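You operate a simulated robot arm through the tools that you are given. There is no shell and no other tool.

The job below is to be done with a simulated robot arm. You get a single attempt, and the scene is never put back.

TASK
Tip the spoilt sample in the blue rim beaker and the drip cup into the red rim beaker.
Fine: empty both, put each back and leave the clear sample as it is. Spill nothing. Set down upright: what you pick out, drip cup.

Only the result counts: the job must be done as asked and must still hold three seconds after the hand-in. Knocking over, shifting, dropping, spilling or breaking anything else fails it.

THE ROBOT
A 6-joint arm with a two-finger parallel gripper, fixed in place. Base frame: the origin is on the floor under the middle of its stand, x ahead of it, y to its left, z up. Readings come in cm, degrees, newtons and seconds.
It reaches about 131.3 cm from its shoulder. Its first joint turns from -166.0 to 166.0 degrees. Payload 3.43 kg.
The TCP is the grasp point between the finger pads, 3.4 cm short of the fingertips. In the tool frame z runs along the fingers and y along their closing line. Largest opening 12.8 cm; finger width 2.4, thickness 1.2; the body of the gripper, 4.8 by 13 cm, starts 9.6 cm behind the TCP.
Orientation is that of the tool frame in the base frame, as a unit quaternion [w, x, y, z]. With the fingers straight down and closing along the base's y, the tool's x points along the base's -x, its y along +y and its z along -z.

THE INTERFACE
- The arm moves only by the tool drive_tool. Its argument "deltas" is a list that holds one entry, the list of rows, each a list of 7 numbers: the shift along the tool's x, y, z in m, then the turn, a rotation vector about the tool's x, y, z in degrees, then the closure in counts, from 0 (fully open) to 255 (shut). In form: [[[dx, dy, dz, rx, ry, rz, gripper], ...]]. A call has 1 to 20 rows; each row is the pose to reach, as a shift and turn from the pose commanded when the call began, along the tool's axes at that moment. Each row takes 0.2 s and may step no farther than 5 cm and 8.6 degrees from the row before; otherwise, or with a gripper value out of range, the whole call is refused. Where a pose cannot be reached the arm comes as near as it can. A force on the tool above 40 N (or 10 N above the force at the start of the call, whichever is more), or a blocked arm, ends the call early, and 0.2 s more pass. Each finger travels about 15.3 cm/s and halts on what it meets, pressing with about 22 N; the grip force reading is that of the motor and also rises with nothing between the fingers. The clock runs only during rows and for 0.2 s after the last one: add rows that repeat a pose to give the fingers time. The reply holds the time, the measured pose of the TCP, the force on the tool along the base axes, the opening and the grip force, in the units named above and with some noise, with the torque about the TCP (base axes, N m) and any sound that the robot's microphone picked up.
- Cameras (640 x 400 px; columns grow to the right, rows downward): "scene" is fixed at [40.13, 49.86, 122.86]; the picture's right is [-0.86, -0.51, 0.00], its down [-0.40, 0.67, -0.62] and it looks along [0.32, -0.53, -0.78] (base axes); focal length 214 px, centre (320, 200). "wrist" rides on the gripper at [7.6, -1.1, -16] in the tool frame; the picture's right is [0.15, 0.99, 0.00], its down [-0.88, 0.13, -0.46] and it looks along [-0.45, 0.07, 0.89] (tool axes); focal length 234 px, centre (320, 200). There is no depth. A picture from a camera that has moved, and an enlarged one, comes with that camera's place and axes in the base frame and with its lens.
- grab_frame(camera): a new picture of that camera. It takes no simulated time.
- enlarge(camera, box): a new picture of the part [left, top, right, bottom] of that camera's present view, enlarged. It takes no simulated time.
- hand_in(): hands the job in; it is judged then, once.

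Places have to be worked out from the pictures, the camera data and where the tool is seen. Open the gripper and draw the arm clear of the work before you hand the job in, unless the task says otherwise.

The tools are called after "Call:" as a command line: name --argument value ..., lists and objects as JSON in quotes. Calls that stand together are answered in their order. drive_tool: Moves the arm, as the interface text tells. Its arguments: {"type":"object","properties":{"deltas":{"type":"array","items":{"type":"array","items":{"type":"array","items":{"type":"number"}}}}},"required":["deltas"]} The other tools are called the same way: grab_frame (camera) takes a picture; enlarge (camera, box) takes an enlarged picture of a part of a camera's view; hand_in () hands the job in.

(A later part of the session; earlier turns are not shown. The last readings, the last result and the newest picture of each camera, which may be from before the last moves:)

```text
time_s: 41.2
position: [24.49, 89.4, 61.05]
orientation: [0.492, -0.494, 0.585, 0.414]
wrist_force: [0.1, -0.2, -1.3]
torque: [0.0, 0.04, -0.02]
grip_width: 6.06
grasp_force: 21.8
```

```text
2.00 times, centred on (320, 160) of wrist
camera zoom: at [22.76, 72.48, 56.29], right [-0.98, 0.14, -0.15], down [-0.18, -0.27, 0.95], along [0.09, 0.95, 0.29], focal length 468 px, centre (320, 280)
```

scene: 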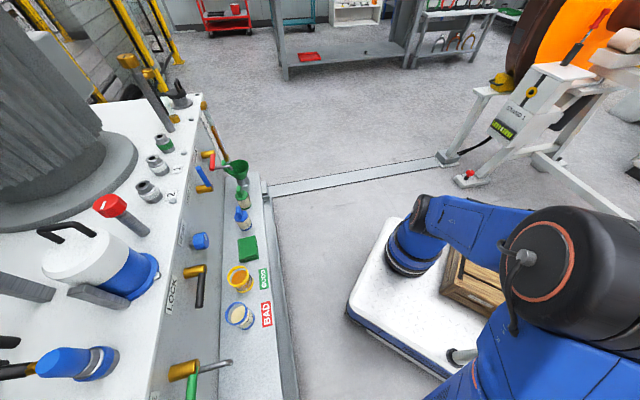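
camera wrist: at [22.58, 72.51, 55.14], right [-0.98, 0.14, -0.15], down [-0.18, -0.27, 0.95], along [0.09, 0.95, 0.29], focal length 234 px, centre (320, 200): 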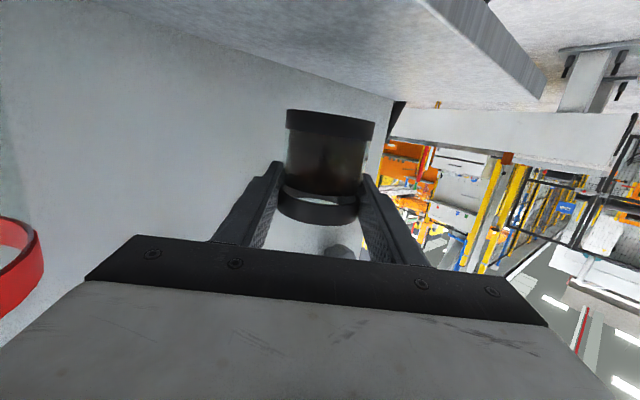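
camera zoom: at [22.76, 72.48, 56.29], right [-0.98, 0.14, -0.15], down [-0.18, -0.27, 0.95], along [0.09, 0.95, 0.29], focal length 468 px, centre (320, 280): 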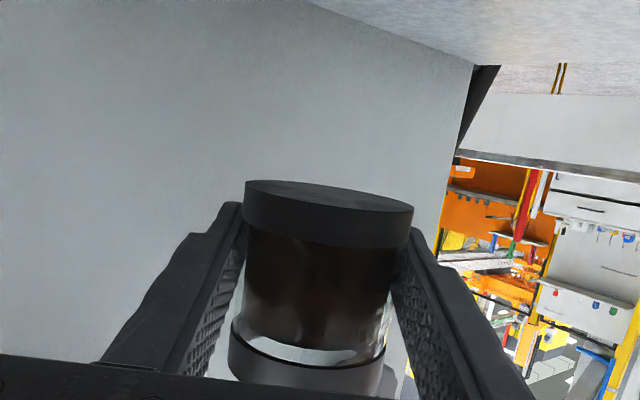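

The cup is held securely by its lower part now. I'll carry it level and slowly, slightly back from the panel, to a point left of the red beaker at z≈67.5.

Call:
drive_tool --deltas '[[[-0.0021, -0.0011, -0.003, 0, 0, 0, 255], [-0.0063, -0.0032, -0.0091, 0, 0, 0, 255], [-0.0125, -0.0064, -0.0181, 0, 0, 0, 255], [-0.0198, -0.0102, -0.0287, 0, 0, 0, 255], [-0.0271, -0.014, -0.0393, 0, 0, 0, 255], [-0.0344, -0.0177, -0.0499, 0, 0, 0, 255], [-0.0417, -0.0215, -0.0604, 0, 0, 0, 255], [-0.0479, -0.0247, -0.0695, 0, 0, 0, 255], [-0.0522, -0.0285, -0.0765, 0, 0, 0, 255], [-0.0516, -0.0343, -0.0796, 0, 0, 0, 255], [-0.0506, -0.0433, -0.0848, 0, 0, 0, 255], [-0.0495, -0.0533, -0.0905, 0, 0, 0, 255], [-0.0484, -0.0643, -0.0967, 0, 0, 0, 255], [-0.0473, -0.0753, -0.103, 0, 0, 0, 255], [-0.0462, -0.0863, -0.1092, 0, 0, 0, 255], [-0.0452, -0.0963, -0.1152, 0, 0, 0, 255], [-0.0445, -0.1033, -0.1192, 0, 0, 0, 255], [-0.0441, -0.1066, -0.1212, 0, 0, 0, 255], [-0.0441, -0.1072, -0.1216, 0, 0, 0, 255], [-0.0441, -0.1072, -0.1216, 0, 0, 0, 255]]]'

Call:
grab_frame --camera "wrist"

Call:
grab_frame --camera "scene"

```text
time_s: 45.4
position: [30.64, 76.58, 67.53]
orientation: [0.495, -0.491, 0.59, 0.407]
wrist_force: [0.2, 1.0, -1.2]
torque: [0.02, -0.01, -0.02]
grip_width: 6.04
grasp_force: 22.1
out of reach, approached as far as the arm can: row 15, 16, 17, 18, 19, 20
```

```text
taken
camera wrist: at [28.62, 59.8, 62.74], right [-0.98, 0.16, -0.15], down [-0.19, -0.26, 0.95], along [0.11, 0.95, 0.28], focal length 234 px, centre (320, 200)
```

wrist: 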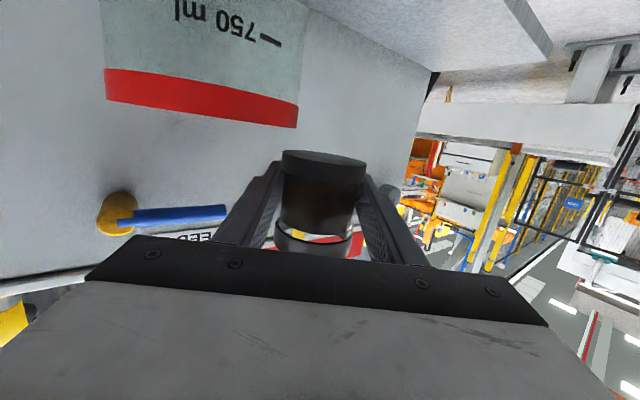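

```text
taken
```

scene: 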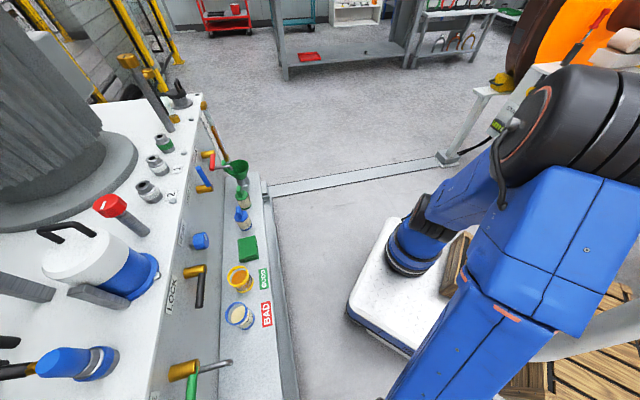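

At azimuth 80° a wrist limit stopped the move at (30.6, 76.6). The cup is upright and safe there. I'll yaw the tool slowly to azimuth about 60°, keeping the cup level.

Call:
drive_tool --deltas '[[[0, 0, 0, 1.2, 0, 0.2, 255], [0, 0, 0, 3.4, 0, 0.6, 255], [0, 0, 0, 6.4, 0, 1.1, 255], [0, 0, 0, 9.8, 0, 1.7, 255], [0, 0, 0, 13.2, 0, 2.3, 255], [0, 0, 0, 16.2, 0, 2.9, 255], [0, 0, 0, 18.2, 0, 3.2, 255], [0, 0, 0, 18.7, 0, 3.3, 255], [0, 0, 0, 18.7, 0, 3.3, 255]]]'

Call:
grab_frame --camera "wrist"

```text
time_s: 47.4
position: [30.74, 76.73, 67.53]
orientation: [0.553, -0.392, 0.658, 0.328]
wrist_force: [-0.1, -0.1, -1.7]
torque: [-0.02, 0.01, 0.03]
grip_width: 6.01
grasp_force: 21.8
```

```text
taken
camera wrist: at [23.54, 61.28, 62.71], right [-0.88, 0.45, -0.15], down [-0.26, -0.2, 0.95], along [0.4, 0.87, 0.29], focal length 234 px, centre (320, 200)
```

wrist: 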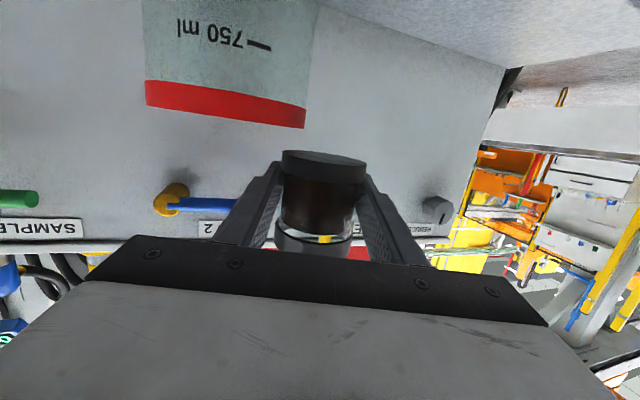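

The yaw worked, with the tool at azimuth about 61°. I'll zoom in to check the red rim's height relative to the camera before pouring.

Call:
enlarge --camera "wrist" --box '[120, 0, 400, 200]'

```text
2.00 times, centred on (260, 100) of wrist
camera zoom: at [23.54, 61.28, 62.71], right [-0.88, 0.45, -0.15], down [-0.26, -0.2, 0.95], along [0.4, 0.87, 0.29], focal length 468 px, centre (440, 400)
```

zoom: 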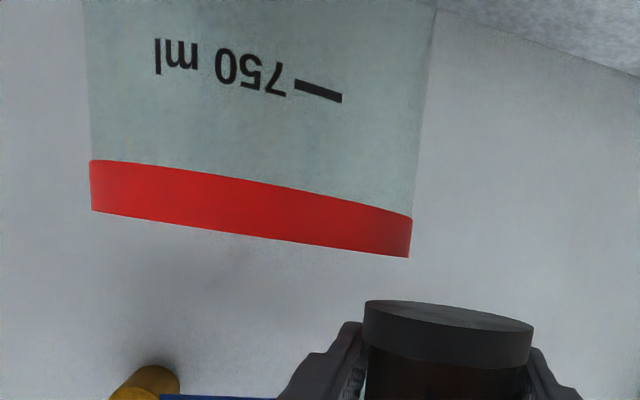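

Two views put the red beaker centre at about (38.4, 75.5), with a radius of about 5.6 and its rim at z≈63.0. I'll move the cup to the pour start, left of the red centre at z≈69.3.

Call:
drive_tool --deltas '[[[-0.0022, -0.0008, 0.0022, 0, 0, 0, 255], [-0.006, -0.0022, 0.006, 0, 0, 0, 255], [-0.0105, -0.0039, 0.0107, 0, 0, 0, 255], [-0.015, -0.0056, 0.0154, 0, 0, 0, 255], [-0.019, -0.007, 0.0195, 0, 0, 0, 255], [-0.0215, -0.008, 0.022, 0, 0, 0, 255], [-0.0219, -0.0081, 0.0224, 0, 0, 0, 255], [-0.0219, -0.0081, 0.0224, 0, 0, 0, 255]]]'

Call:
grab_frame --camera "wrist"

```text
time_s: 49.2
position: [32.63, 78.61, 69.32]
orientation: [0.554, -0.391, 0.658, 0.328]
wrist_force: [0.5, -0.5, -2.1]
torque: [-0.01, 0.0, -0.02]
grip_width: 6.04
grasp_force: 21.9
```

```text
taken
camera wrist: at [25.5, 63.19, 64.5], right [-0.88, 0.45, -0.15], down [-0.26, -0.2, 0.95], along [0.4, 0.87, 0.29], focal length 234 px, centre (320, 200)
```

wrist: 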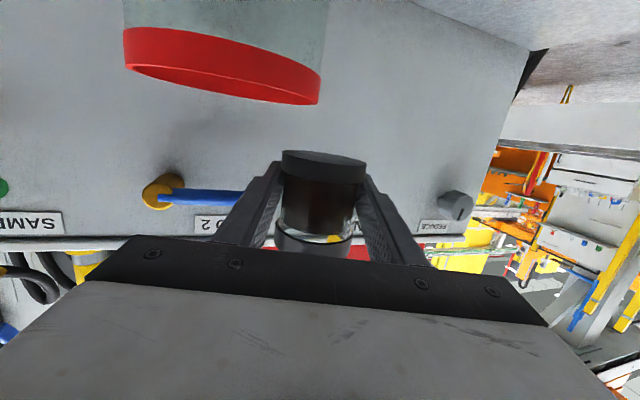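

The red rim is just to the world-right of the cup, as planned. I'll start rolling the cup to the right, slowly, up to 30°.

Call:
drive_tool --deltas '[[[0, 0, 0, -0.35, 0, 1.97, 255], [0, 0, 0, -0.87, 0, 4.92, 255], [0, 0, 0, -1.39, 0, 7.88, 255], [0, 0, 0, -2.08, 0, 11.82, 255], [0, 0, 0, -2.78, 0, 15.76, 255], [0, 0, 0, -3.47, 0, 19.7, 255], [0, 0, 0, -3.99, 0, 22.65, 255], [0, 0, 0, -4.51, 0, 25.6, 255], [0, 0, 0, -4.86, 0, 27.6, 255], [0, 0, 0, -5.21, 0, 29.5, 255]]]'

Call:
grab_frame --camera "wrist"

```text
time_s: 51.4
position: [30.56, 80.57, 72.83]
orientation: [0.458, -0.258, 0.726, 0.443]
wrist_force: [-1.5, -0.4, -1.8]
torque: [-0.02, -0.02, 0.01]
grip_width: 6.05
grasp_force: 21.9
out of reach, approached as far as the arm can: row 6, 7, 8, 9, 10
```

```text
taken
camera wrist: at [21.12, 66.2, 68.51], right [-0.84, 0.47, 0.27], down [0.09, -0.37, 0.93], along [0.54, 0.8, 0.26], focal length 234 px, centre (320, 200)
```

wrist: 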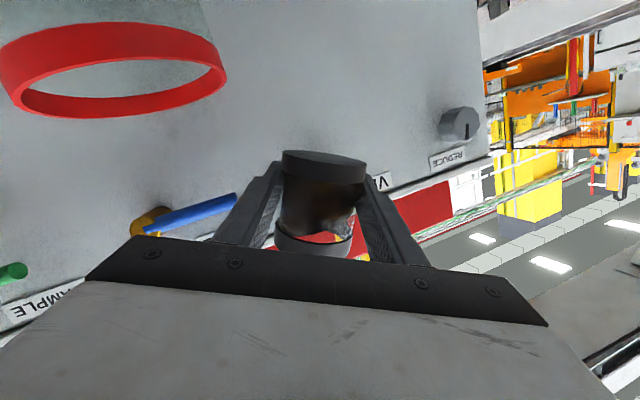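

The roll to the right hits a joint limit beyond about 20°, and the arm drifted off. The cup is tilted about 24° and no spill is visible. I'll bring it back upright at the previous spot right away.

Call:
drive_tool --deltas '[[[0.0015, -0.0025, -0.0001, 0.16, -0.11, -2.0, 255], [0.004, -0.0075, -0.0003, 0.42, -0.29, -5.0, 255], [0.0075, -0.0137, -0.0006, 0.7, -0.5, -8.5, 255], [0.0112, -0.0205, -0.0008, 1.0, -0.7, -12.1, 255], [0.015, -0.0275, -0.0011, 1.3, -0.9, -15.8, 255], [0.018, -0.0335, -0.0014, 1.6, -1.12, -19.3, 255], [0.0205, -0.0378, -0.0016, 1.84, -1.3, -22.3, 255], [0.0215, -0.0397, -0.0016, 1.99, -1.41, -24.2, 255], [0.0215, -0.0397, -0.0016, 1.99, -1.41, -24.2, 255]]]'

Call:
grab_frame --camera "wrist"

Call:
enlarge --camera "wrist" --box '[240, 120, 400, 260]'

```text
time_s: 53.4
position: [32.68, 78.51, 69.37]
orientation: [0.554, -0.392, 0.657, 0.329]
wrist_force: [0.3, 0.2, -1.8]
torque: [-0.04, 0.01, -0.03]
grip_width: 6.04
grasp_force: 22.3
```

```text
taken
camera wrist: at [25.56, 63.1, 64.45], right [-0.88, 0.45, -0.15], down [-0.26, -0.2, 0.95], along [0.4, 0.87, 0.29], focal length 234 px, centre (320, 200)
```

wrist: 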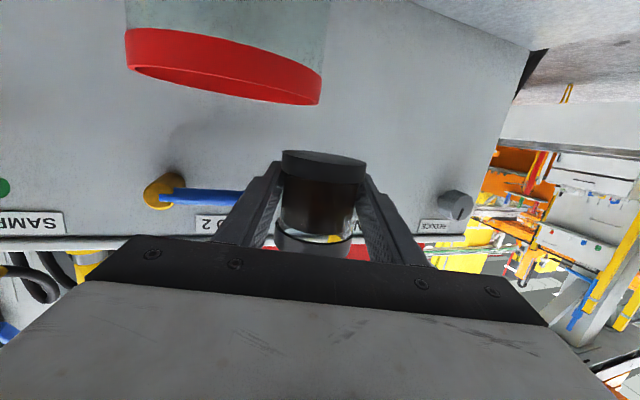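

```text
2.86 times, centred on (320, 190) of wrist
camera zoom: at [25.56, 63.1, 64.45], right [-0.88, 0.45, -0.15], down [-0.26, -0.2, 0.95], along [0.4, 0.87, 0.29], focal length 669 px, centre (320, 229)
```

zoom: 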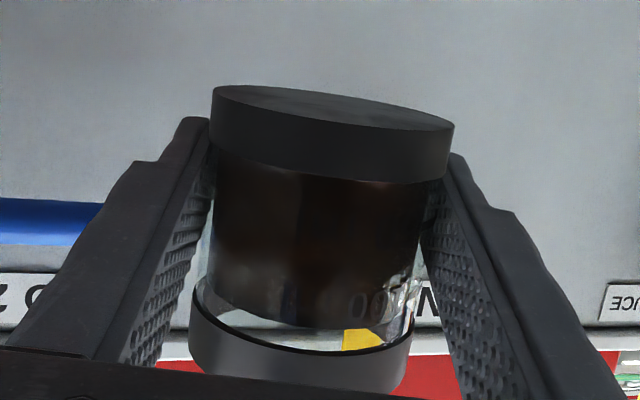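

The liquid level is unchanged and the cup is upright. The roll range is in the other direction, so I'll carry the cup level over to the world-right side of the red beaker, yawing to azimuth 45°, and pour leftwards from there.

Call:
drive_tool --deltas '[[[0.0001, -0.0025, -0.0003, 0.32, 0, 0.06, 255], [0.0002, -0.0089, -0.0012, 1.13, 0, 0.2, 255], [0.0005, -0.019, -0.0026, 2.42, 0, 0.42, 255], [0.0007, -0.0305, -0.0041, 3.88, 0, 0.68, 255], [0.001, -0.0432, -0.0058, 5.49, 0, 0.96, 255], [0.0013, -0.0559, -0.0075, 7.1, 0, 1.24, 255], [0.0016, -0.0686, -0.0092, 8.72, 0, 1.52, 255], [0.0019, -0.0813, -0.0109, 10.33, 0, 1.8, 255], [0.0022, -0.094, -0.0127, 11.95, 0, 2.09, 255], [0.0025, -0.1054, -0.0142, 13.4, 0, 2.34, 255], [0.0027, -0.1156, -0.0156, 14.7, 0, 2.57, 255], [0.0029, -0.1232, -0.0166, 15.67, 0, 2.74, 255], [0.003, -0.127, -0.0171, 16.15, 0, 2.82, 255], [0.003, -0.127, -0.0171, 16.15, 0, 2.82, 255]]]'

Call:
grab_frame --camera "wrist"

```text
time_s: 56.4
position: [42.94, 70.93, 69.41]
orientation: [0.595, -0.293, 0.707, 0.246]
wrist_force: [-0.2, 0.0, -1.6]
torque: [-0.01, 0.02, 0.0]
grip_width: 6.05
grasp_force: 21.7
```

```text
taken
camera wrist: at [31.78, 58.14, 64.49], right [-0.72, 0.68, -0.15], down [-0.3, -0.12, 0.95], along [0.63, 0.72, 0.29], focal length 234 px, centre (320, 200)
```

wrist: 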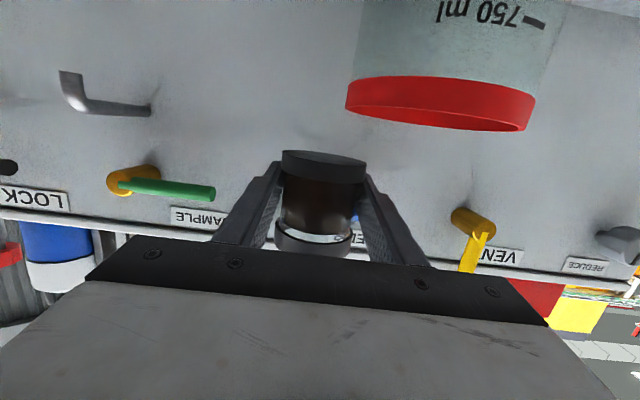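

The red beaker is now on the world-left side of the cup, centred about 6.4 cm left of the tool. I'll start the roll to the left, rising slightly, up to about 30°, and check that it's reachable and the geometry is right.

Call:
drive_tool --deltas '[[[-0.0005, 0, -0.0015, 0.34, 0, -1.97, 255], [-0.0014, 0, -0.0045, 1.02, 0, -5.91, 255], [-0.0024, 0, -0.008, 1.87, 0, -10.8, 255], [-0.0031, 0, -0.0103, 2.72, 0, -15.8, 255], [-0.0032, 0, -0.0107, 3.4, 0, -19.7, 255], [-0.0032, 0, -0.0107, 4.08, 0, -23.6, 255], [-0.0032, 0, -0.0107, 4.59, 0, -26.6, 255], [-0.0032, 0, -0.0107, 4.76, 0, -27.6, 255]]]'

Call:
grab_frame --camera "wrist"

```text
time_s: 58.2
position: [42.27, 70.11, 69.87]
orientation: [0.648, -0.43, 0.626, 0.068]
wrist_force: [-0.5, 0.0, -2.4]
torque: [0.01, 0.01, 0.01]
grip_width: 6.06
grasp_force: 22.1
```

```text
taken
camera wrist: at [32.59, 55.93, 66.05], right [-0.59, 0.55, -0.59], down [-0.61, 0.19, 0.77], along [0.54, 0.81, 0.23], focal length 234 px, centre (320, 200)
```

wrist: 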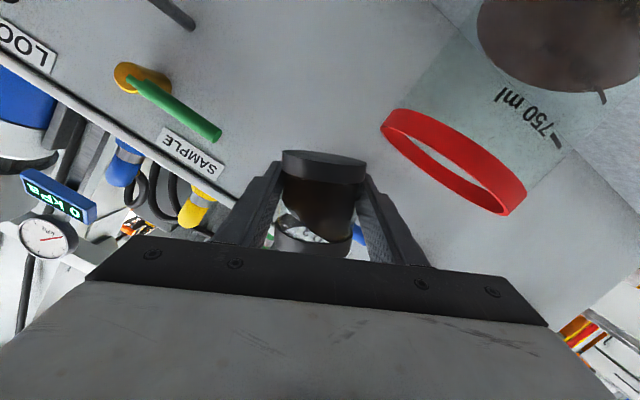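

The left roll is tracking exactly. I'll zoom in to see the liquid at the lip.

Call:
enlarge --camera "wrist" --box '[240, 100, 540, 280]'

```text
2.13 times, centred on (390, 190) of wrist
camera zoom: at [32.59, 55.93, 66.05], right [-0.59, 0.55, -0.59], down [-0.61, 0.19, 0.77], along [0.54, 0.81, 0.23], focal length 500 px, centre (171, 221)
```

zoom: 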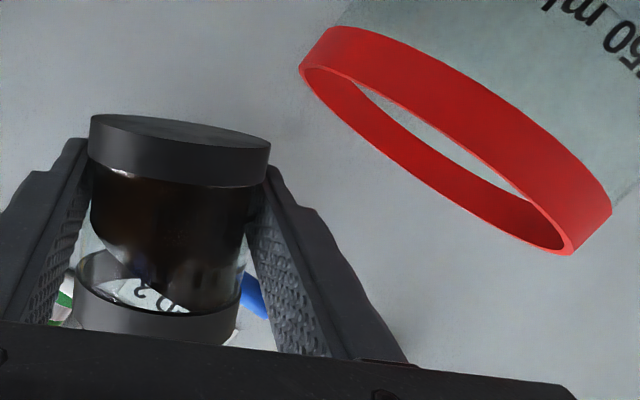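

The liquid is at the lip now. I'll continue slowly from 28° to 58°, with the lip just right of the red centre.

Call:
drive_tool --deltas '[[[0, 0, 0, 0.34, 0, -1.97, 255], [0, 0, 0, 0.68, 0, -3.94, 255], [0, 0, 0, 1.02, 0, -5.91, 255], [0, 0, 0, 1.36, 0, -7.88, 255], [0, 0, 0, 1.7, 0, -9.85, 255], [0, 0, 0, 2.04, 0, -11.8, 255], [0, 0, 0, 2.38, 0, -13.8, 255], [0, 0, 0, 2.72, 0, -15.8, 255], [0, 0, 0, 3.06, 0, -17.7, 255], [0, 0, 0, 3.4, 0, -19.7, 255], [0, 0, 0, 3.74, 0, -21.7, 255], [0, 0, 0, 4.08, 0, -23.6, 255], [0, 0, 0, 4.42, 0, -25.6, 255], [0, 0, 0, 4.76, 0, -27.6, 255], [0, 0, 0, 5.1, 0, -29.5, 255]]]'

Call:
grab_frame --camera "wrist"

```text
time_s: 61.4
position: [42.29, 70.1, 70.0]
orientation: [0.663, -0.544, 0.498, -0.127]
wrist_force: [-0.4, -0.5, -2.2]
torque: [-0.02, 0.01, 0.05]
grip_width: 6.04
grasp_force: 22.6
```

```text
taken
camera wrist: at [33.58, 54.98, 68.17], right [-0.3, 0.27, -0.92], down [-0.83, 0.4, 0.39], along [0.47, 0.88, 0.1], focal length 234 px, centre (320, 200)
```

wrist: 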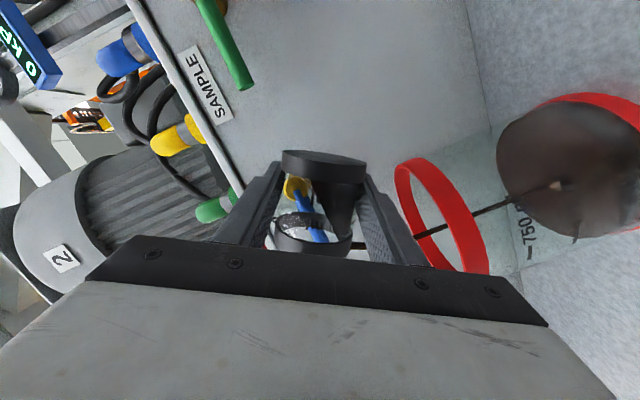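

The stream is visible, running from the lip through the red rim into the beaker. I'll zoom in to check where it crosses the rim.

Call:
enlarge --camera "wrist" --box '[260, 80, 640, 300]'

```text
1.68 times, centred on (450, 190) of wrist
camera zoom: at [33.58, 54.98, 68.17], right [-0.3, 0.27, -0.92], down [-0.83, 0.4, 0.39], along [0.47, 0.88, 0.1], focal length 394 px, centre (101, 217)
```

zoom: 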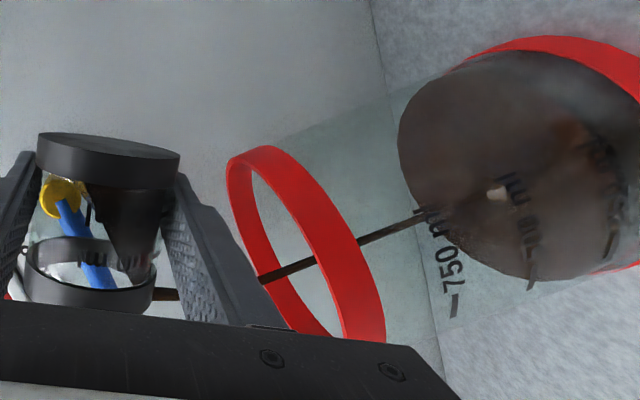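

The stream lands near the middle of the red beaker. I'll continue to 95° while shifting left, so the lip stays over the opening.

Call:
drive_tool --deltas '[[[0, 0, 0, 0.43, 0, -2.46, 255], [-0.0004, 0.0003, -0.0001, 0.85, 0, -4.93, 255], [-0.0008, 0.0005, -0.0001, 1.28, 0, -7.39, 255], [-0.0013, 0.0009, -0.0002, 1.7, 0, -9.85, 255], [-0.0021, 0.0013, -0.0004, 2.13, 0, -12.3, 255], [-0.0029, 0.0019, -0.0005, 2.55, 0, -14.8, 255], [-0.0037, 0.0024, -0.0006, 2.98, 0, -17.2, 255], [-0.005, 0.0032, -0.0009, 3.4, 0, -19.7, 255], [-0.0058, 0.0038, -0.001, 3.83, 0, -22.2, 255], [-0.007, 0.0045, -0.0012, 4.25, 0, -24.6, 255], [-0.008, 0.0051, -0.0014, 4.68, 0, -27.1, 255], [-0.0093, 0.006, -0.0016, 5.1, 0, -29.6, 255], [-0.0105, 0.0068, -0.0018, 5.53, 0, -32, 255], [-0.0117, 0.0075, -0.002, 5.95, 0, -34.5, 255], [-0.0129, 0.0083, -0.0022, 6.38, 0, -36.9, 255]]]'

Call:
grab_frame --camera "wrist"

```text
time_s: 64.6
position: [41.06, 71.32, 69.81]
orientation: [-0.616, 0.638, -0.292, 0.357]
wrist_force: [-0.2, -0.6, -0.5]
torque: [0.0, -0.01, 0.01]
grip_width: 6.04
grasp_force: 21.9
```

```text
taken
camera wrist: at [32.45, 56.08, 71.25], right [0.15, -0.19, -0.97], down [-0.87, 0.44, -0.22], along [0.47, 0.88, -0.1], focal length 234 px, centre (320, 200)
```

wrist: 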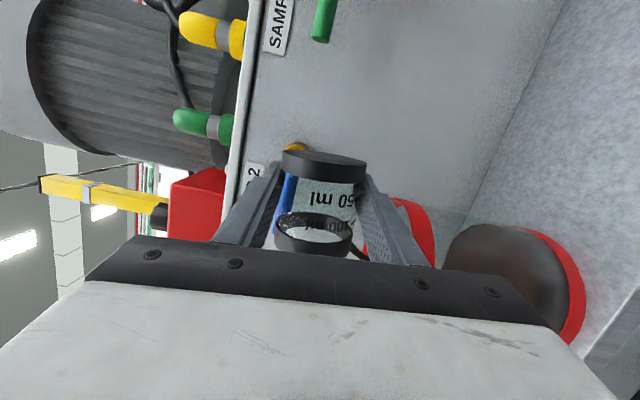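

The cup looks almost empty, with a last bit still leaving the lip. I'll zoom in.

Call:
enlarge --camera "wrist" --box '[240, 130, 460, 280]'

```text
2.67 times, centred on (350, 205) of wrist
camera zoom: at [32.45, 56.08, 71.25], right [0.15, -0.19, -0.97], down [-0.87, 0.44, -0.22], along [0.47, 0.88, -0.1], focal length 624 px, centre (240, 187)
```

zoom: 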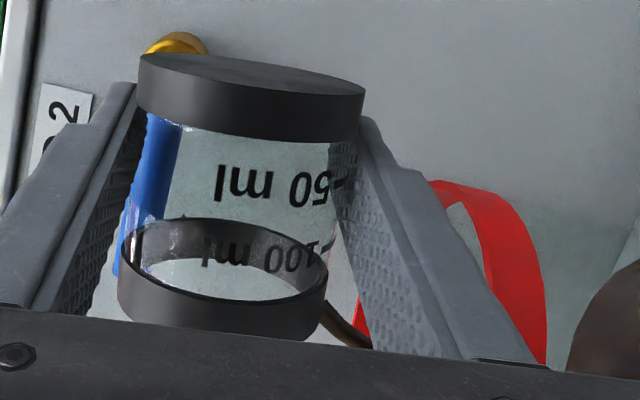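

Nearly empty. I'll go on to about 131°, shifting further left to keep the lip over red, and hold to drain.

Call:
drive_tool --deltas '[[[-0.002, -0.0002, -0.0003, 0.51, 0, -2.96, 255], [-0.0039, -0.0003, -0.0007, 1.02, 0, -5.91, 255], [-0.0059, -0.0005, -0.001, 1.53, 0, -8.87, 255], [-0.0078, -0.0007, -0.0014, 2.04, 0, -11.8, 255], [-0.0098, -0.0009, -0.0017, 2.55, 0, -14.8, 255], [-0.0118, -0.001, -0.002, 3.06, 0, -17.7, 255], [-0.0137, -0.0012, -0.0024, 3.57, 0, -20.7, 255], [-0.0157, -0.0014, -0.0027, 4.08, 0, -23.6, 255], [-0.0177, -0.0016, -0.003, 4.59, 0, -26.6, 255], [-0.0196, -0.0017, -0.0034, 5.1, 0, -29.6, 255], [-0.0216, -0.0019, -0.0037, 5.61, 0, -32.5, 255], [-0.0235, -0.0021, -0.0041, 6.12, 0, -35.5, 255], [-0.0235, -0.0021, -0.0041, 6.12, 0, -35.5, 255], [-0.0235, -0.0021, -0.0041, 6.12, 0, -35.5, 255], [-0.0235, -0.0021, -0.0041, 6.12, 0, -35.5, 255], [-0.0235, -0.0021, -0.0041, 6.12, 0, -35.5, 255], [-0.0235, -0.0021, -0.0041, 6.12, 0, -35.5, 255], [-0.0235, -0.0021, -0.0041, 6.12, 0, -35.5, 255]]]'

Call:
grab_frame --camera "wrist"

Call:
enlarge --camera "wrist" --box '[240, 130, 460, 280]'

```text
time_s: 68.4
position: [39.51, 72.91, 69.89]
orientation: [-0.511, 0.663, -0.065, 0.543]
wrist_force: [-0.1, 0.4, -0.4]
torque: [-0.02, 0.0, 0.0]
grip_width: 6.08
grasp_force: 22.2
```

```text
taken
camera wrist: at [29.51, 59.02, 73.7], right [0.52, -0.56, -0.65], down [-0.65, 0.23, -0.72], along [0.55, 0.8, -0.24], focal length 234 px, centre (320, 200)
```

wrist: 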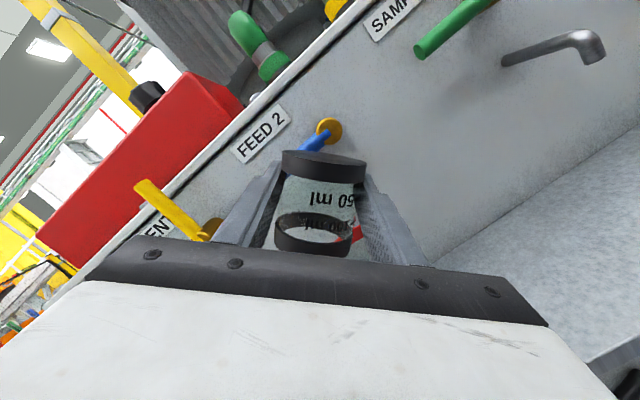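

```text
2.67 times, centred on (350, 205) of wrist
camera zoom: at [29.51, 59.02, 73.7], right [0.52, -0.56, -0.65], down [-0.65, 0.23, -0.72], along [0.55, 0.8, -0.24], focal length 624 px, centre (240, 187)
```

zoom: 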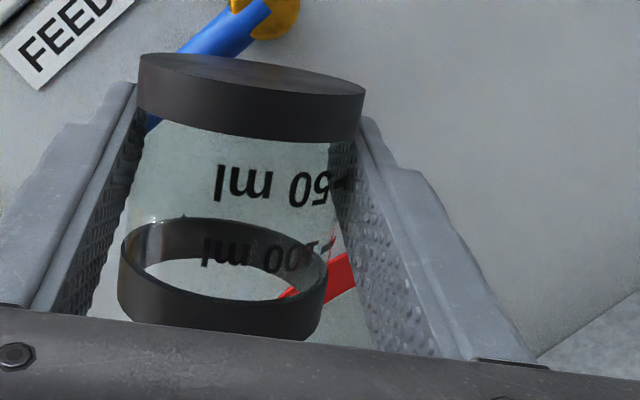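

The cup is empty. I'll roll it back upright in place above the red opening.

Call:
drive_tool --deltas '[[[0, 0, 0, -0.68, 0, 3.94, 255], [0, 0, 0, -1.87, 0, 10.8, 255], [0, 0, 0, -3.23, 0, 18.7, 255], [0, 0, 0, -4.59, 0, 26.6, 255], [0, 0, 0, -5.95, 0, 34.5, 255], [0, 0, 0, -7.31, 0, 42.4, 255], [0, 0, 0, -8.67, 0, 50.2, 255], [0, 0, 0, -10.03, 0, 58.1, 255], [0, 0, 0, -11.39, 0, 66, 255], [0, 0, 0, -12.75, 0, 73.9, 255], [0, 0, 0, -14.11, 0, 81.8, 255], [0, 0, 0, -15.47, 0, 89.6, 255], [0, 0, 0, -16.83, 0, 97.5, 255], [0, 0, 0, -18.19, 0, 105.4, 255], [0, 0, 0, -19.55, 0, 113.3, 255], [0, 0, 0, -20.91, 0, 121.2, 255], [0, 0, 0, -21.93, 0, 127.1, 255], [0, 0, 0, -22.3, 0, 129.2, 255], [0, 0, 0, -22.3, 0, 129.2, 255]]]'

Call:
grab_frame --camera "wrist"

```text
time_s: 72.4
position: [39.5, 73.04, 69.75]
orientation: [0.596, -0.295, 0.706, 0.245]
wrist_force: [-0.3, -0.5, -1.3]
torque: [-0.04, 0.0, -0.01]
grip_width: 6.03
grasp_force: 22.1
```

```text
taken
camera wrist: at [28.33, 60.21, 64.94], right [-0.72, 0.68, -0.15], down [-0.31, -0.11, 0.94], along [0.63, 0.72, 0.29], focal length 234 px, centre (320, 200)
```

wrist: 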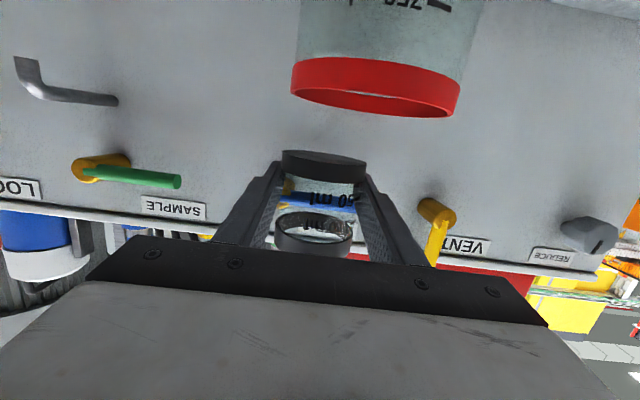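

The cup is upright and empty. I'll carry it back left toward its spot, yawing back with the arm kept inside its limits.

Call:
drive_tool --deltas '[[[0.0005, 0.008, -0.0017, -2, 0, -0.35, 255], [0.0014, 0.0225, -0.0047, -5.6, 0, -0.97, 255], [0.0024, 0.039, -0.0082, -9.7, 0, -1.68, 255], [0.0034, 0.0555, -0.0117, -13.8, 0, -2.39, 255], [0.0045, 0.072, -0.0152, -17.9, 0, -3.1, 255], [0.0054, 0.0875, -0.0184, -21.8, 0, -3.77, 255], [0.006, 0.0965, -0.0203, -24.1, 0, -4.16, 255], [0.0061, 0.0987, -0.0208, -24.6, 0, -4.25, 255], [0.0061, 0.0987, -0.0208, -24.6, 0, -4.25, 255]]]'

```text
time_s: 74.4
position: [31.09, 78.31, 69.5]
orientation: [0.528, -0.44, 0.626, 0.367]
wrist_force: [-0.1, 0.1, -0.8]
torque: [-0.03, 0.0, -0.03]
grip_width: 6.03
grasp_force: 21.8
```

Tracking well. Next leg: to (24.6, 86, 67) at azimuth 80°.

Call:
drive_tool --deltas '[[[0.0012, 0.0065, 0.004, -0.7, 0, -0.13, 255], [0.0034, 0.0185, 0.0113, -2.1, 0, -0.36, 255], [0.006, 0.0325, 0.0199, -3.7, 0, -0.63, 255], [0.0086, 0.0465, 0.0285, -5.2, 0, -0.91, 255], [0.0112, 0.0605, 0.0371, -6.8, 0, -1.18, 255], [0.0137, 0.074, 0.0454, -8.4, 0, -1.44, 255], [0.0154, 0.0835, 0.0513, -9.4, 0, -1.63, 255], [0.0161, 0.0873, 0.0536, -9.85, 0, -1.7, 255], [0.0161, 0.0873, 0.0536, -9.85, 0, -1.7, 255]]]'

Call:
grab_frame --camera "wrist"

```text
time_s: 76.4
position: [24.52, 86.1, 66.94]
orientation: [0.494, -0.494, 0.587, 0.411]
wrist_force: [-0.2, 0.6, 0.5]
torque: [-0.02, -0.01, 0.0]
grip_width: 6.04
grasp_force: 22.1
```

```text
taken
camera wrist: at [22.72, 69.21, 62.16], right [-0.98, 0.15, -0.15], down [-0.18, -0.27, 0.95], along [0.1, 0.95, 0.29], focal length 234 px, centre (320, 200)
```

wrist: 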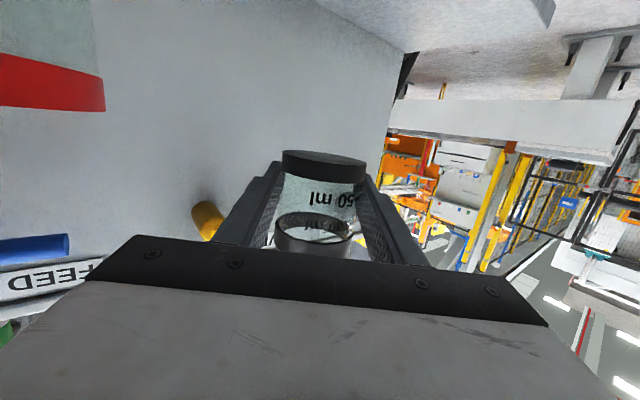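

At the waypoint, with the cup still held well. I'll move forward over its spot and lower to about 3 cm above touchdown.

Call:
drive_tool --deltas '[[[-0.0012, 0.0014, 0.0069, 0, 0, 0, 255], [-0.0037, 0.0042, 0.0208, 0, 0, 0, 255], [-0.0054, 0.0061, 0.0306, 0, 0, 0, 255], [-0.0036, 0.0063, 0.0319, 0, 0, 0, 255], [0.0074, 0.0063, 0.0338, 0, 0, 0, 255], [0.0224, 0.0063, 0.0365, 0, 0, 0, 255], [0.0384, 0.0063, 0.0393, 0, 0, 0, 255], [0.0554, 0.0063, 0.0423, 0, 0, 0, 255], [0.0714, 0.0063, 0.0451, 0, 0, 0, 255], [0.0864, 0.0063, 0.0477, 0, 0, 0, 255], [0.0994, 0.0063, 0.05, 0, 0, 0, 255], [0.1054, 0.0063, 0.0511, 0, 0, 0, 255], [0.1071, 0.0063, 0.0514, 0, 0, 0, 255], [0.1071, 0.0063, 0.0514, 0, 0, 0, 255]]]'

Call:
enlarge --camera "wrist" --box '[200, 60, 440, 260]'

```text
time_s: 79.4
position: [24.47, 89.48, 55.47]
orientation: [0.493, -0.494, 0.587, 0.411]
wrist_force: [-0.7, 0.7, 0.1]
torque: [0.03, 0.01, 0.01]
grip_width: 6.03
grasp_force: 21.9
```

```text
2.00 times, centred on (320, 160) of wrist
camera zoom: at [22.7, 72.46, 50.64], right [-0.98, 0.15, -0.15], down [-0.18, -0.27, 0.95], along [0.1, 0.95, 0.29], focal length 468 px, centre (320, 280)
```

zoom: 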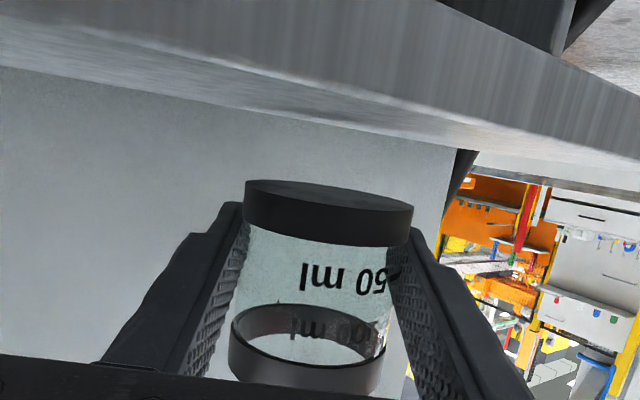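

Correctly above its spot. I'll lower the last 2.5 cm and then creep down, watching the force.

Call:
drive_tool --deltas '[[[0.006, 0, 0.0011, 0, 0, 0, 255], [0.0125, 0, 0.0022, 0, 0, 0, 255], [0.019, 0, 0.0033, 0, 0, 0, 255], [0.0235, 0, 0.0041, 0, 0, 0, 255], [0.0255, 0, 0.0045, 0, 0, 0, 255], [0.0265, 0, 0.0047, 0, 0, 0, 255], [0.0265, 0, 0.0047, 0, 0, 0, 255]]]'

```text
time_s: 81.0
position: [24.61, 89.32, 52.83]
orientation: [0.493, -0.494, 0.586, 0.412]
wrist_force: [-0.2, -0.4, -0.7]
torque: [0.01, 0.03, -0.01]
grip_width: 6.01
grasp_force: 21.6
```

Call:
drive_tool --deltas '[[[0.0005, 0, 0.0001, 0, 0, 0, 255], [0.001, 0, 0.0002, 0, 0, 0, 255], [0.0014, 0, 0.0002, 0, 0, 0, 255], [0.0014, 0, 0.0002, 0, 0, 0, 255]]]'

Call:
enlarge --camera "wrist" --box '[200, 60, 440, 260]'

```text
time_s: 82.0
position: [24.55, 89.35, 52.78]
orientation: [0.494, -0.493, 0.586, 0.412]
wrist_force: [0.7, 2.3, 4.9]
torque: [-0.01, 0.12, 0.0]
grip_width: 6.05
grasp_force: 21.7
```

```text
2.00 times, centred on (320, 160) of wrist
camera zoom: at [22.74, 72.42, 47.9], right [-0.98, 0.15, -0.15], down [-0.18, -0.27, 0.95], along [0.1, 0.95, 0.29], focal length 468 px, centre (320, 280)
```

zoom: 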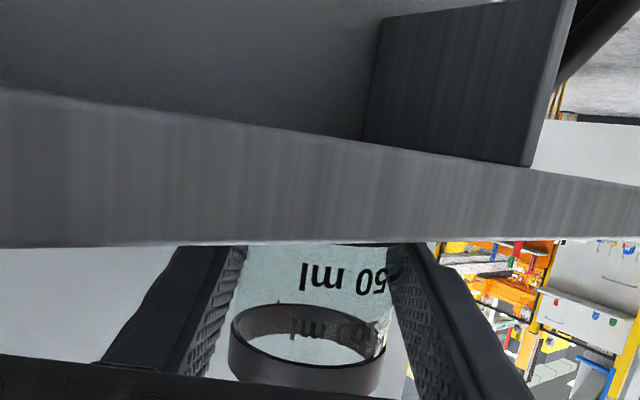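

Touchdown shows 4.9 N. I'll ease up by a millimetre and open slowly.

Call:
drive_tool --deltas '[[[-0.0005, 0, -0.0001, 0, 0, 0, 255], [-0.0009, 0, -0.0001, 0, 0, 0, 255], [-0.0009, 0, -0.0001, 0, 0, 0, 140], [-0.0009, 0, -0.0001, 0, 0, 0, 133], [-0.0009, 0, -0.0001, 0, 0, 0, 129], [-0.0009, 0, -0.0001, 0, 0, 0, 125], [-0.0009, 0, -0.0001, 0, 0, 0, 119], [-0.0009, 0, -0.0001, 0, 0, 0, 110], [-0.0009, 0, -0.0001, 0, 0, 0, 100], [-0.0009, 0, -0.0001, 0, 0, 0, 85], [-0.0009, 0, -0.0001, 0, 0, 0, 76], [-0.0009, 0, -0.0001, 0, 0, 0, 76]]]'

Call:
enlarge --camera "wrist" --box '[200, 60, 440, 260]'

```text
time_s: 84.6
position: [24.6, 89.39, 52.7]
orientation: [0.494, -0.493, 0.587, 0.411]
wrist_force: [0.1, -0.4, 0.4]
torque: [0.01, 0.03, 0.01]
grip_width: 8.98
grasp_force: 0.1
```

```text
2.00 times, centred on (320, 160) of wrist
camera zoom: at [22.74, 72.42, 47.92], right [-0.98, 0.15, -0.15], down [-0.18, -0.27, 0.95], along [0.1, 0.95, 0.29], focal length 468 px, centre (320, 280)
```

zoom: 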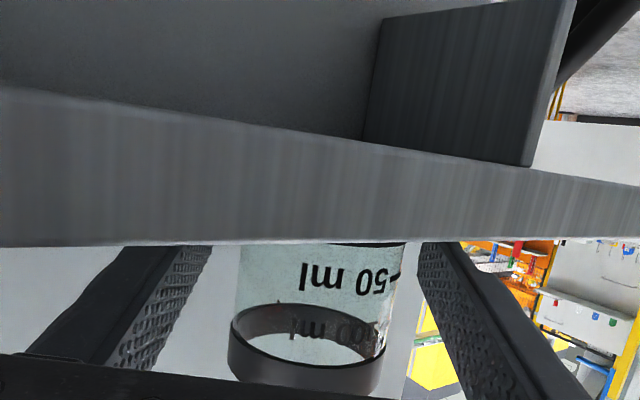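

The cup is released and upright. I'll back straight out 16 cm along the approach line.

Call:
drive_tool --deltas '[[[0.0017, 0, -0.0099, 0, 0, 0, 76], [0.0052, 0, -0.0296, 0, 0, 0, 76], [0.0087, 0, -0.0493, 0, 0, 0, 76], [0.0122, 0, -0.0689, 0, 0, 0, 76], [0.0157, 0, -0.0886, 0, 0, 0, 76], [0.0191, 0, -0.1083, 0, 0, 0, 76], [0.0226, 0, -0.128, 0, 0, 0, 76], [0.0261, 0, -0.1477, 0, 0, 0, 76], [0.0278, 0, -0.1576, 0, 0, 0, 76], [0.0278, 0, -0.1576, 0, 0, 0, 76]]]'

Call:
grab_frame --camera "wrist"

```text
time_s: 86.8
position: [21.6, 73.67, 52.98]
orientation: [0.496, -0.496, 0.585, 0.407]
wrist_force: [-0.6, 0.0, 0.3]
torque: [-0.02, 0.0, -0.02]
grip_width: 8.98
grasp_force: 0.0
```

```text
taken
camera wrist: at [19.78, 56.82, 48.18], right [-0.98, 0.15, -0.16], down [-0.19, -0.26, 0.95], along [0.1, 0.95, 0.29], focal length 234 px, centre (320, 200)
```

wrist: 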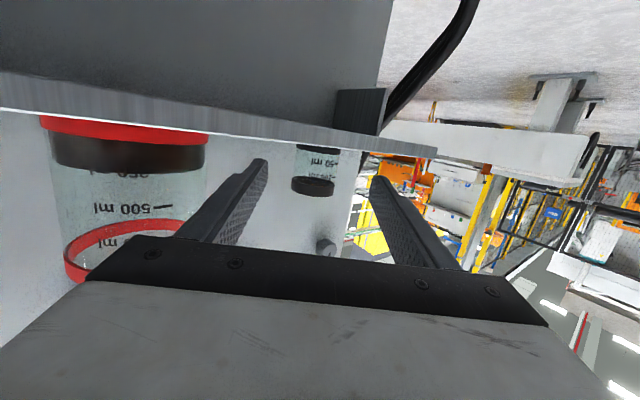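

The cup is back where it was and red has taken the liquid. Next I'll move along in front of the shelf to a pre-grasp pose for the blue rim beaker at azimuth 30°, with the opening set to about 7.6 cm.

Call:
drive_tool --deltas '[[[0.0003, -0.011, -0.0076, 1.5, 0, 0.3, 76], [0.001, -0.033, -0.0229, 4.6, 0, 0.9, 90], [0.0015, -0.0565, -0.0391, 7.8, 0, 1.5, 104], [0.002, -0.08, -0.0554, 11.1, 0.1, 2.2, 104], [0.0027, -0.1035, -0.0717, 14.3, 0.1, 2.8, 104], [0.0033, -0.127, -0.088, 17.6, 0.1, 3.4, 104], [0.0039, -0.1505, -0.1043, 20.9, 0.1, 4.1, 104], [0.0045, -0.174, -0.1206, 24.1, 0.1, 4.7, 104], [0.0051, -0.1975, -0.1368, 27.4, 0.1, 5.4, 104], [0.0057, -0.221, -0.1531, 30.6, 0.2, 6, 104], [0.0063, -0.2445, -0.1694, 33.9, 0.2, 6.6, 104], [0.0069, -0.268, -0.1857, 37.1, 0.2, 7.3, 104], [0.0075, -0.2915, -0.202, 40.4, 0.2, 7.9, 104], [0.0081, -0.315, -0.2182, 43.6, 0.2, 8.5, 104], [0.0087, -0.3385, -0.2345, 46.9, 0.2, 9.2, 104], [0.009, -0.3529, -0.2445, 48.9, 0.2, 9.57, 104], [0.009, -0.3529, -0.2445, 48.9, 0.2, 9.57, 104]]]'

Call:
grab_frame --camera "wrist"

Call:
grab_frame --camera "scene"

```text
time_s: 90.4
position: [52.25, 44.77, 58.08]
orientation: [0.616, -0.2, 0.744, 0.164]
wrist_force: [-0.5, 0.5, 0.2]
torque: [-0.01, -0.01, 0.04]
grip_width: 7.57
grasp_force: 0.0
out of reach, approached as far as the arm can: row 6, 7, 8, 9, 10, 11, 12, 13, 14, 15, 16, 17
```

```text
taken
camera wrist: at [38.02, 35.43, 53.44], right [-0.52, 0.84, -0.15], down [-0.31, -0.03, 0.95], along [0.8, 0.54, 0.28], focal length 234 px, centre (320, 200)
```

wrist: 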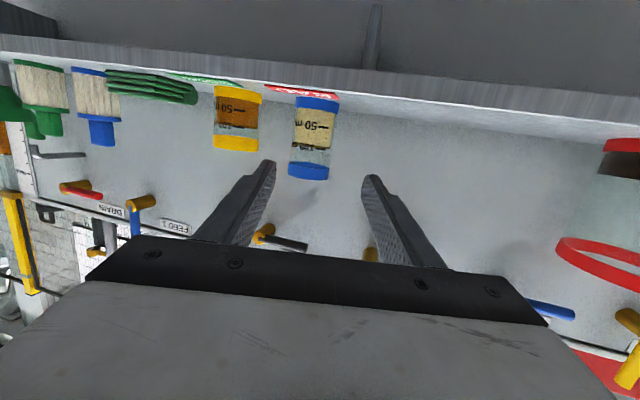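

```text
taken
```

scene: 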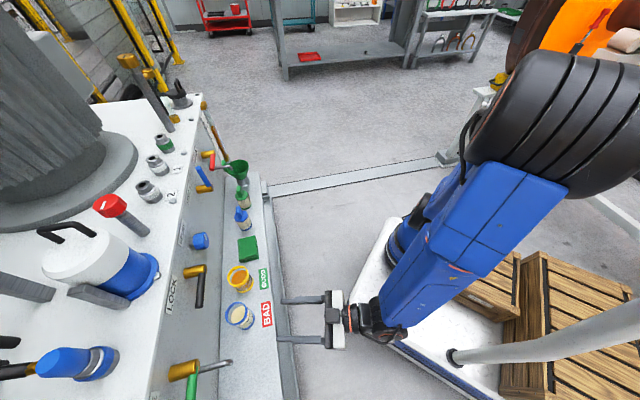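

The target sat just inside the arm's minimum radius, so it stopped about 1.5 cm off, which is no problem. Both cameras now show the blue beaker in front of the fingers, and I'll zoom in for its exact position.

Call:
enlarge --camera "wrist" --box '[190, 60, 410, 220]'

Call:
enlarge --camera "scene" --box '[210, 250, 350, 370]'

```text
2.50 times, centred on (300, 140) of wrist
camera zoom: at [38.02, 35.43, 53.44], right [-0.52, 0.84, -0.15], down [-0.31, -0.03, 0.95], along [0.8, 0.54, 0.28], focal length 585 px, centre (370, 350)
```

zoom: 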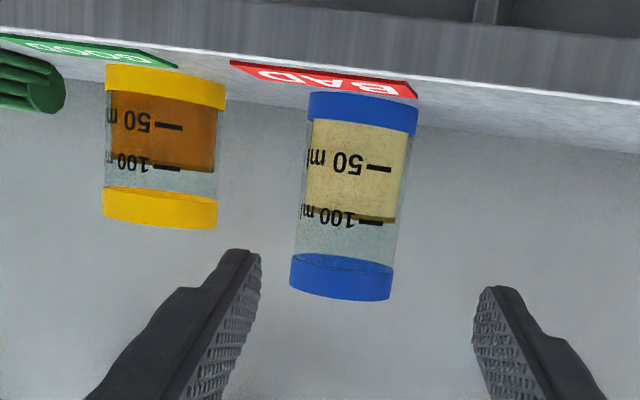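

```text
3.33 times, centred on (280, 310) of scene
camera zoom: at [40.13, 49.86, 122.86], right [-0.86, -0.51, 0.0], down [-0.4, 0.67, -0.62], along [0.32, -0.53, -0.78], focal length 715 px, centre (453, -167)
```

zoom: 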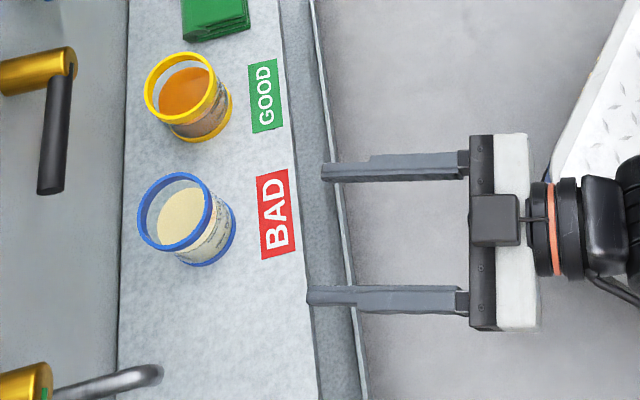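

The blue beaker is at about (65.2, 51.2) with its rim at z≈59.4 and liquid at ~100 ml. It sits 0.9 cm to the right of the tool axis, and there's a 4 cm gap to the yellow one. I'll descend to z≈54.2, shift right and advance 4 cm, then check.

Call:
drive_tool --deltas '[[[0.006, -0.002, 0.009, 0, 0, 0, 104], [0.014, -0.0045, 0.0212, 0, 0, 0, 104], [0.022, -0.0068, 0.0333, 0, 0, 0, 104], [0.0285, -0.0086, 0.0431, 0, 0, 0, 104], [0.0308, -0.0092, 0.0466, 0, 0, 0, 104], [0.0308, -0.0092, 0.0466, 0, 0, 0, 104]]]'

Call:
enlarge --camera "wrist" --box '[190, 60, 430, 240]'

Call:
enlarge --camera "scene" --box '[210, 250, 350, 370]'

```text
time_s: 91.8
position: [56.16, 47.52, 56.27]
orientation: [0.616, -0.2, 0.744, 0.161]
wrist_force: [-0.9, -0.9, 0.0]
torque: [0.01, 0.01, -0.04]
grip_width: 7.58
grasp_force: 0.1
out of reach, approached as far as the arm can: row 1, 2, 3, 4, 5, 6
```

```text
2.22 times, centred on (310, 150) of wrist
camera zoom: at [41.93, 38.06, 51.67], right [-0.52, 0.84, -0.15], down [-0.31, -0.02, 0.95], along [0.8, 0.54, 0.28], focal length 520 px, centre (342, 311)
```

zoom: 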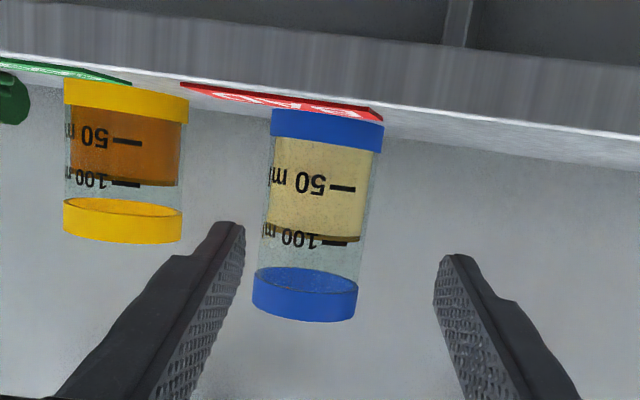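

```text
3.33 times, centred on (280, 310) of scene
camera zoom: at [40.13, 49.86, 122.86], right [-0.86, -0.51, 0.0], down [-0.4, 0.67, -0.62], along [0.32, -0.53, -0.78], focal length 715 px, centre (453, -167)
```

zoom: 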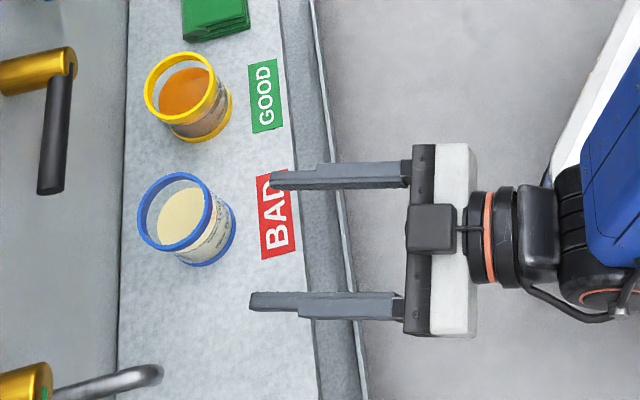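

The arm stopped about 2 cm high and 1.5 cm left of the command, which looks like a fold limit close to the base. Moving outward should ease it, so I'll correct right by 1.2 cm and descend while advancing a little, before the fingertips reach the beaker.

Call:
drive_tool --deltas '[[[-0.001, -0.004, 0.0049, 0, 0, 0, 104], [0.003, -0.008, 0.011, 0, 0, 0, 104], [0.01, -0.0115, 0.0155, 0, 0, 0, 104], [0.0168, -0.012, 0.0185, 0, 0, 0, 104], [0.0168, -0.012, 0.0185, 0, 0, 0, 104]]]'

Call:
enlarge --camera "wrist" --box '[190, 60, 430, 240]'

```text
time_s: 93.0
position: [58.17, 48.27, 55.93]
orientation: [0.617, -0.2, 0.743, 0.163]
wrist_force: [-0.5, -0.3, 0.3]
torque: [0.01, 0.01, 0.01]
grip_width: 7.56
grasp_force: 0.0
out of reach, approached as far as the arm can: row 1, 2, 3, 4, 5
```

```text
2.22 times, centred on (310, 150) of wrist
camera zoom: at [43.94, 38.83, 51.3], right [-0.52, 0.84, -0.15], down [-0.31, -0.03, 0.95], along [0.8, 0.54, 0.28], focal length 520 px, centre (342, 311)
```

zoom: 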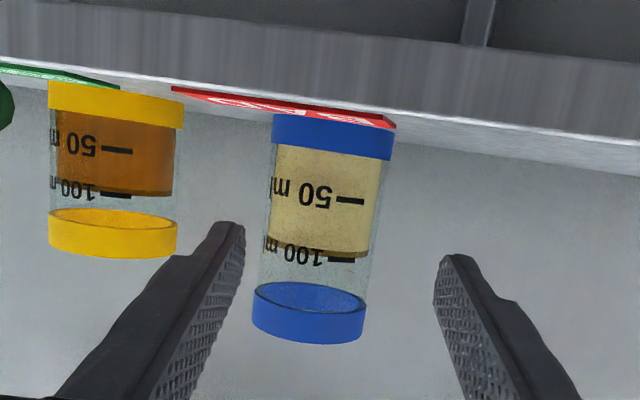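

The same left/up offset shows up again, so I suspect J6 is at its stop here. As a test, I'll command the intended position with the tool rolled 10° left, to see whether that frees it.

Call:
drive_tool --deltas '[[[0, 0, 0, 0.9, 0, -4.9, 104], [0, 0, 0, 1.9, 0, -9.8, 104], [0, 0, 0, 1.9, 0, -9.8, 104]]]'

```text
time_s: 93.8
position: [58.07, 48.15, 55.91]
orientation: [0.633, -0.249, 0.725, 0.104]
wrist_force: [0.4, -0.4, -0.4]
torque: [0.03, -0.03, 0.0]
grip_width: 7.59
grasp_force: 0.1
```

The 10° roll was reached. Next I'll test whether the lower position is reachable with this roll.

Call:
drive_tool --deltas '[[[0.009, -0.0025, -0.0006, 0, 0, 0, 104], [0.0185, -0.0049, -0.0012, 0, 0, 0, 104], [0.0185, -0.0049, -0.0012, 0, 0, 0, 104]]]'

```text
time_s: 94.6
position: [58.08, 47.26, 54.17]
orientation: [0.633, -0.249, 0.726, 0.104]
wrist_force: [0.8, -0.7, 0.4]
torque: [-0.04, -0.03, -0.01]
grip_width: 7.58
grasp_force: 0.1
```

Confirmed: J6's positive stop is the limit. I'll use azimuth 20° and pitch 75° instead, which relieves J6, with the tool level in roll and 9 cm short of the beaker.

Call:
drive_tool --deltas '[[[-0.001, 0.0037, -0.0021, 0, 0, 0, 104], [-0.002, 0.0074, -0.0043, 1.9, 1.4, 2.8, 104], [-0.003, 0.0111, -0.0064, 3.8, 2.7, 5.7, 104], [-0.004, 0.0148, -0.0085, 5.7, 4.1, 8.5, 104], [-0.004, 0.0148, -0.0085, 7.67, 5.45, 11.39, 104], [-0.004, 0.0148, -0.0085, 7.67, 5.45, 11.39, 104]]]'

Call:
grab_frame --camera "wrist"

Call:
enlarge --camera "scene" --box '[210, 250, 350, 370]'

```text
time_s: 96.0
position: [56.7, 48.22, 54.43]
orientation: [0.599, -0.138, 0.781, 0.106]
wrist_force: [0.5, -0.9, 0.0]
torque: [-0.02, -0.02, 0.0]
grip_width: 7.57
grasp_force: 0.1
```

```text
taken
camera wrist: at [40.78, 41.35, 51.12], right [-0.37, 0.92, -0.14], down [-0.24, 0.05, 0.97], along [0.89, 0.4, 0.2], focal length 234 px, centre (320, 200)
```

wrist: 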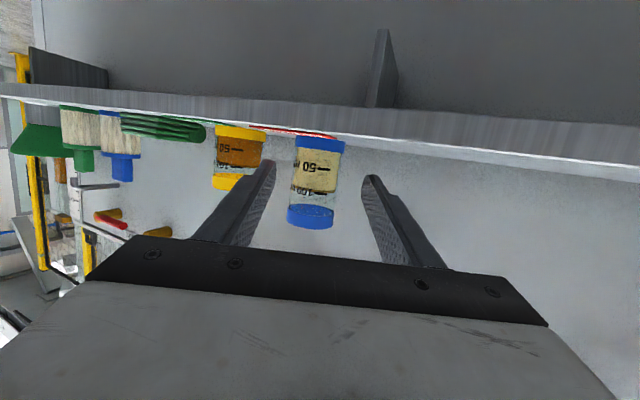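

```text
3.33 times, centred on (280, 310) of scene
camera zoom: at [40.13, 49.86, 122.86], right [-0.86, -0.51, 0.0], down [-0.4, 0.67, -0.62], along [0.32, -0.53, -0.78], focal length 715 px, centre (453, -167)
```

zoom: 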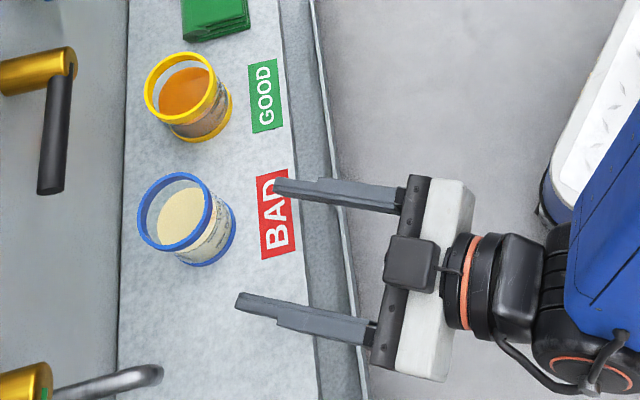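

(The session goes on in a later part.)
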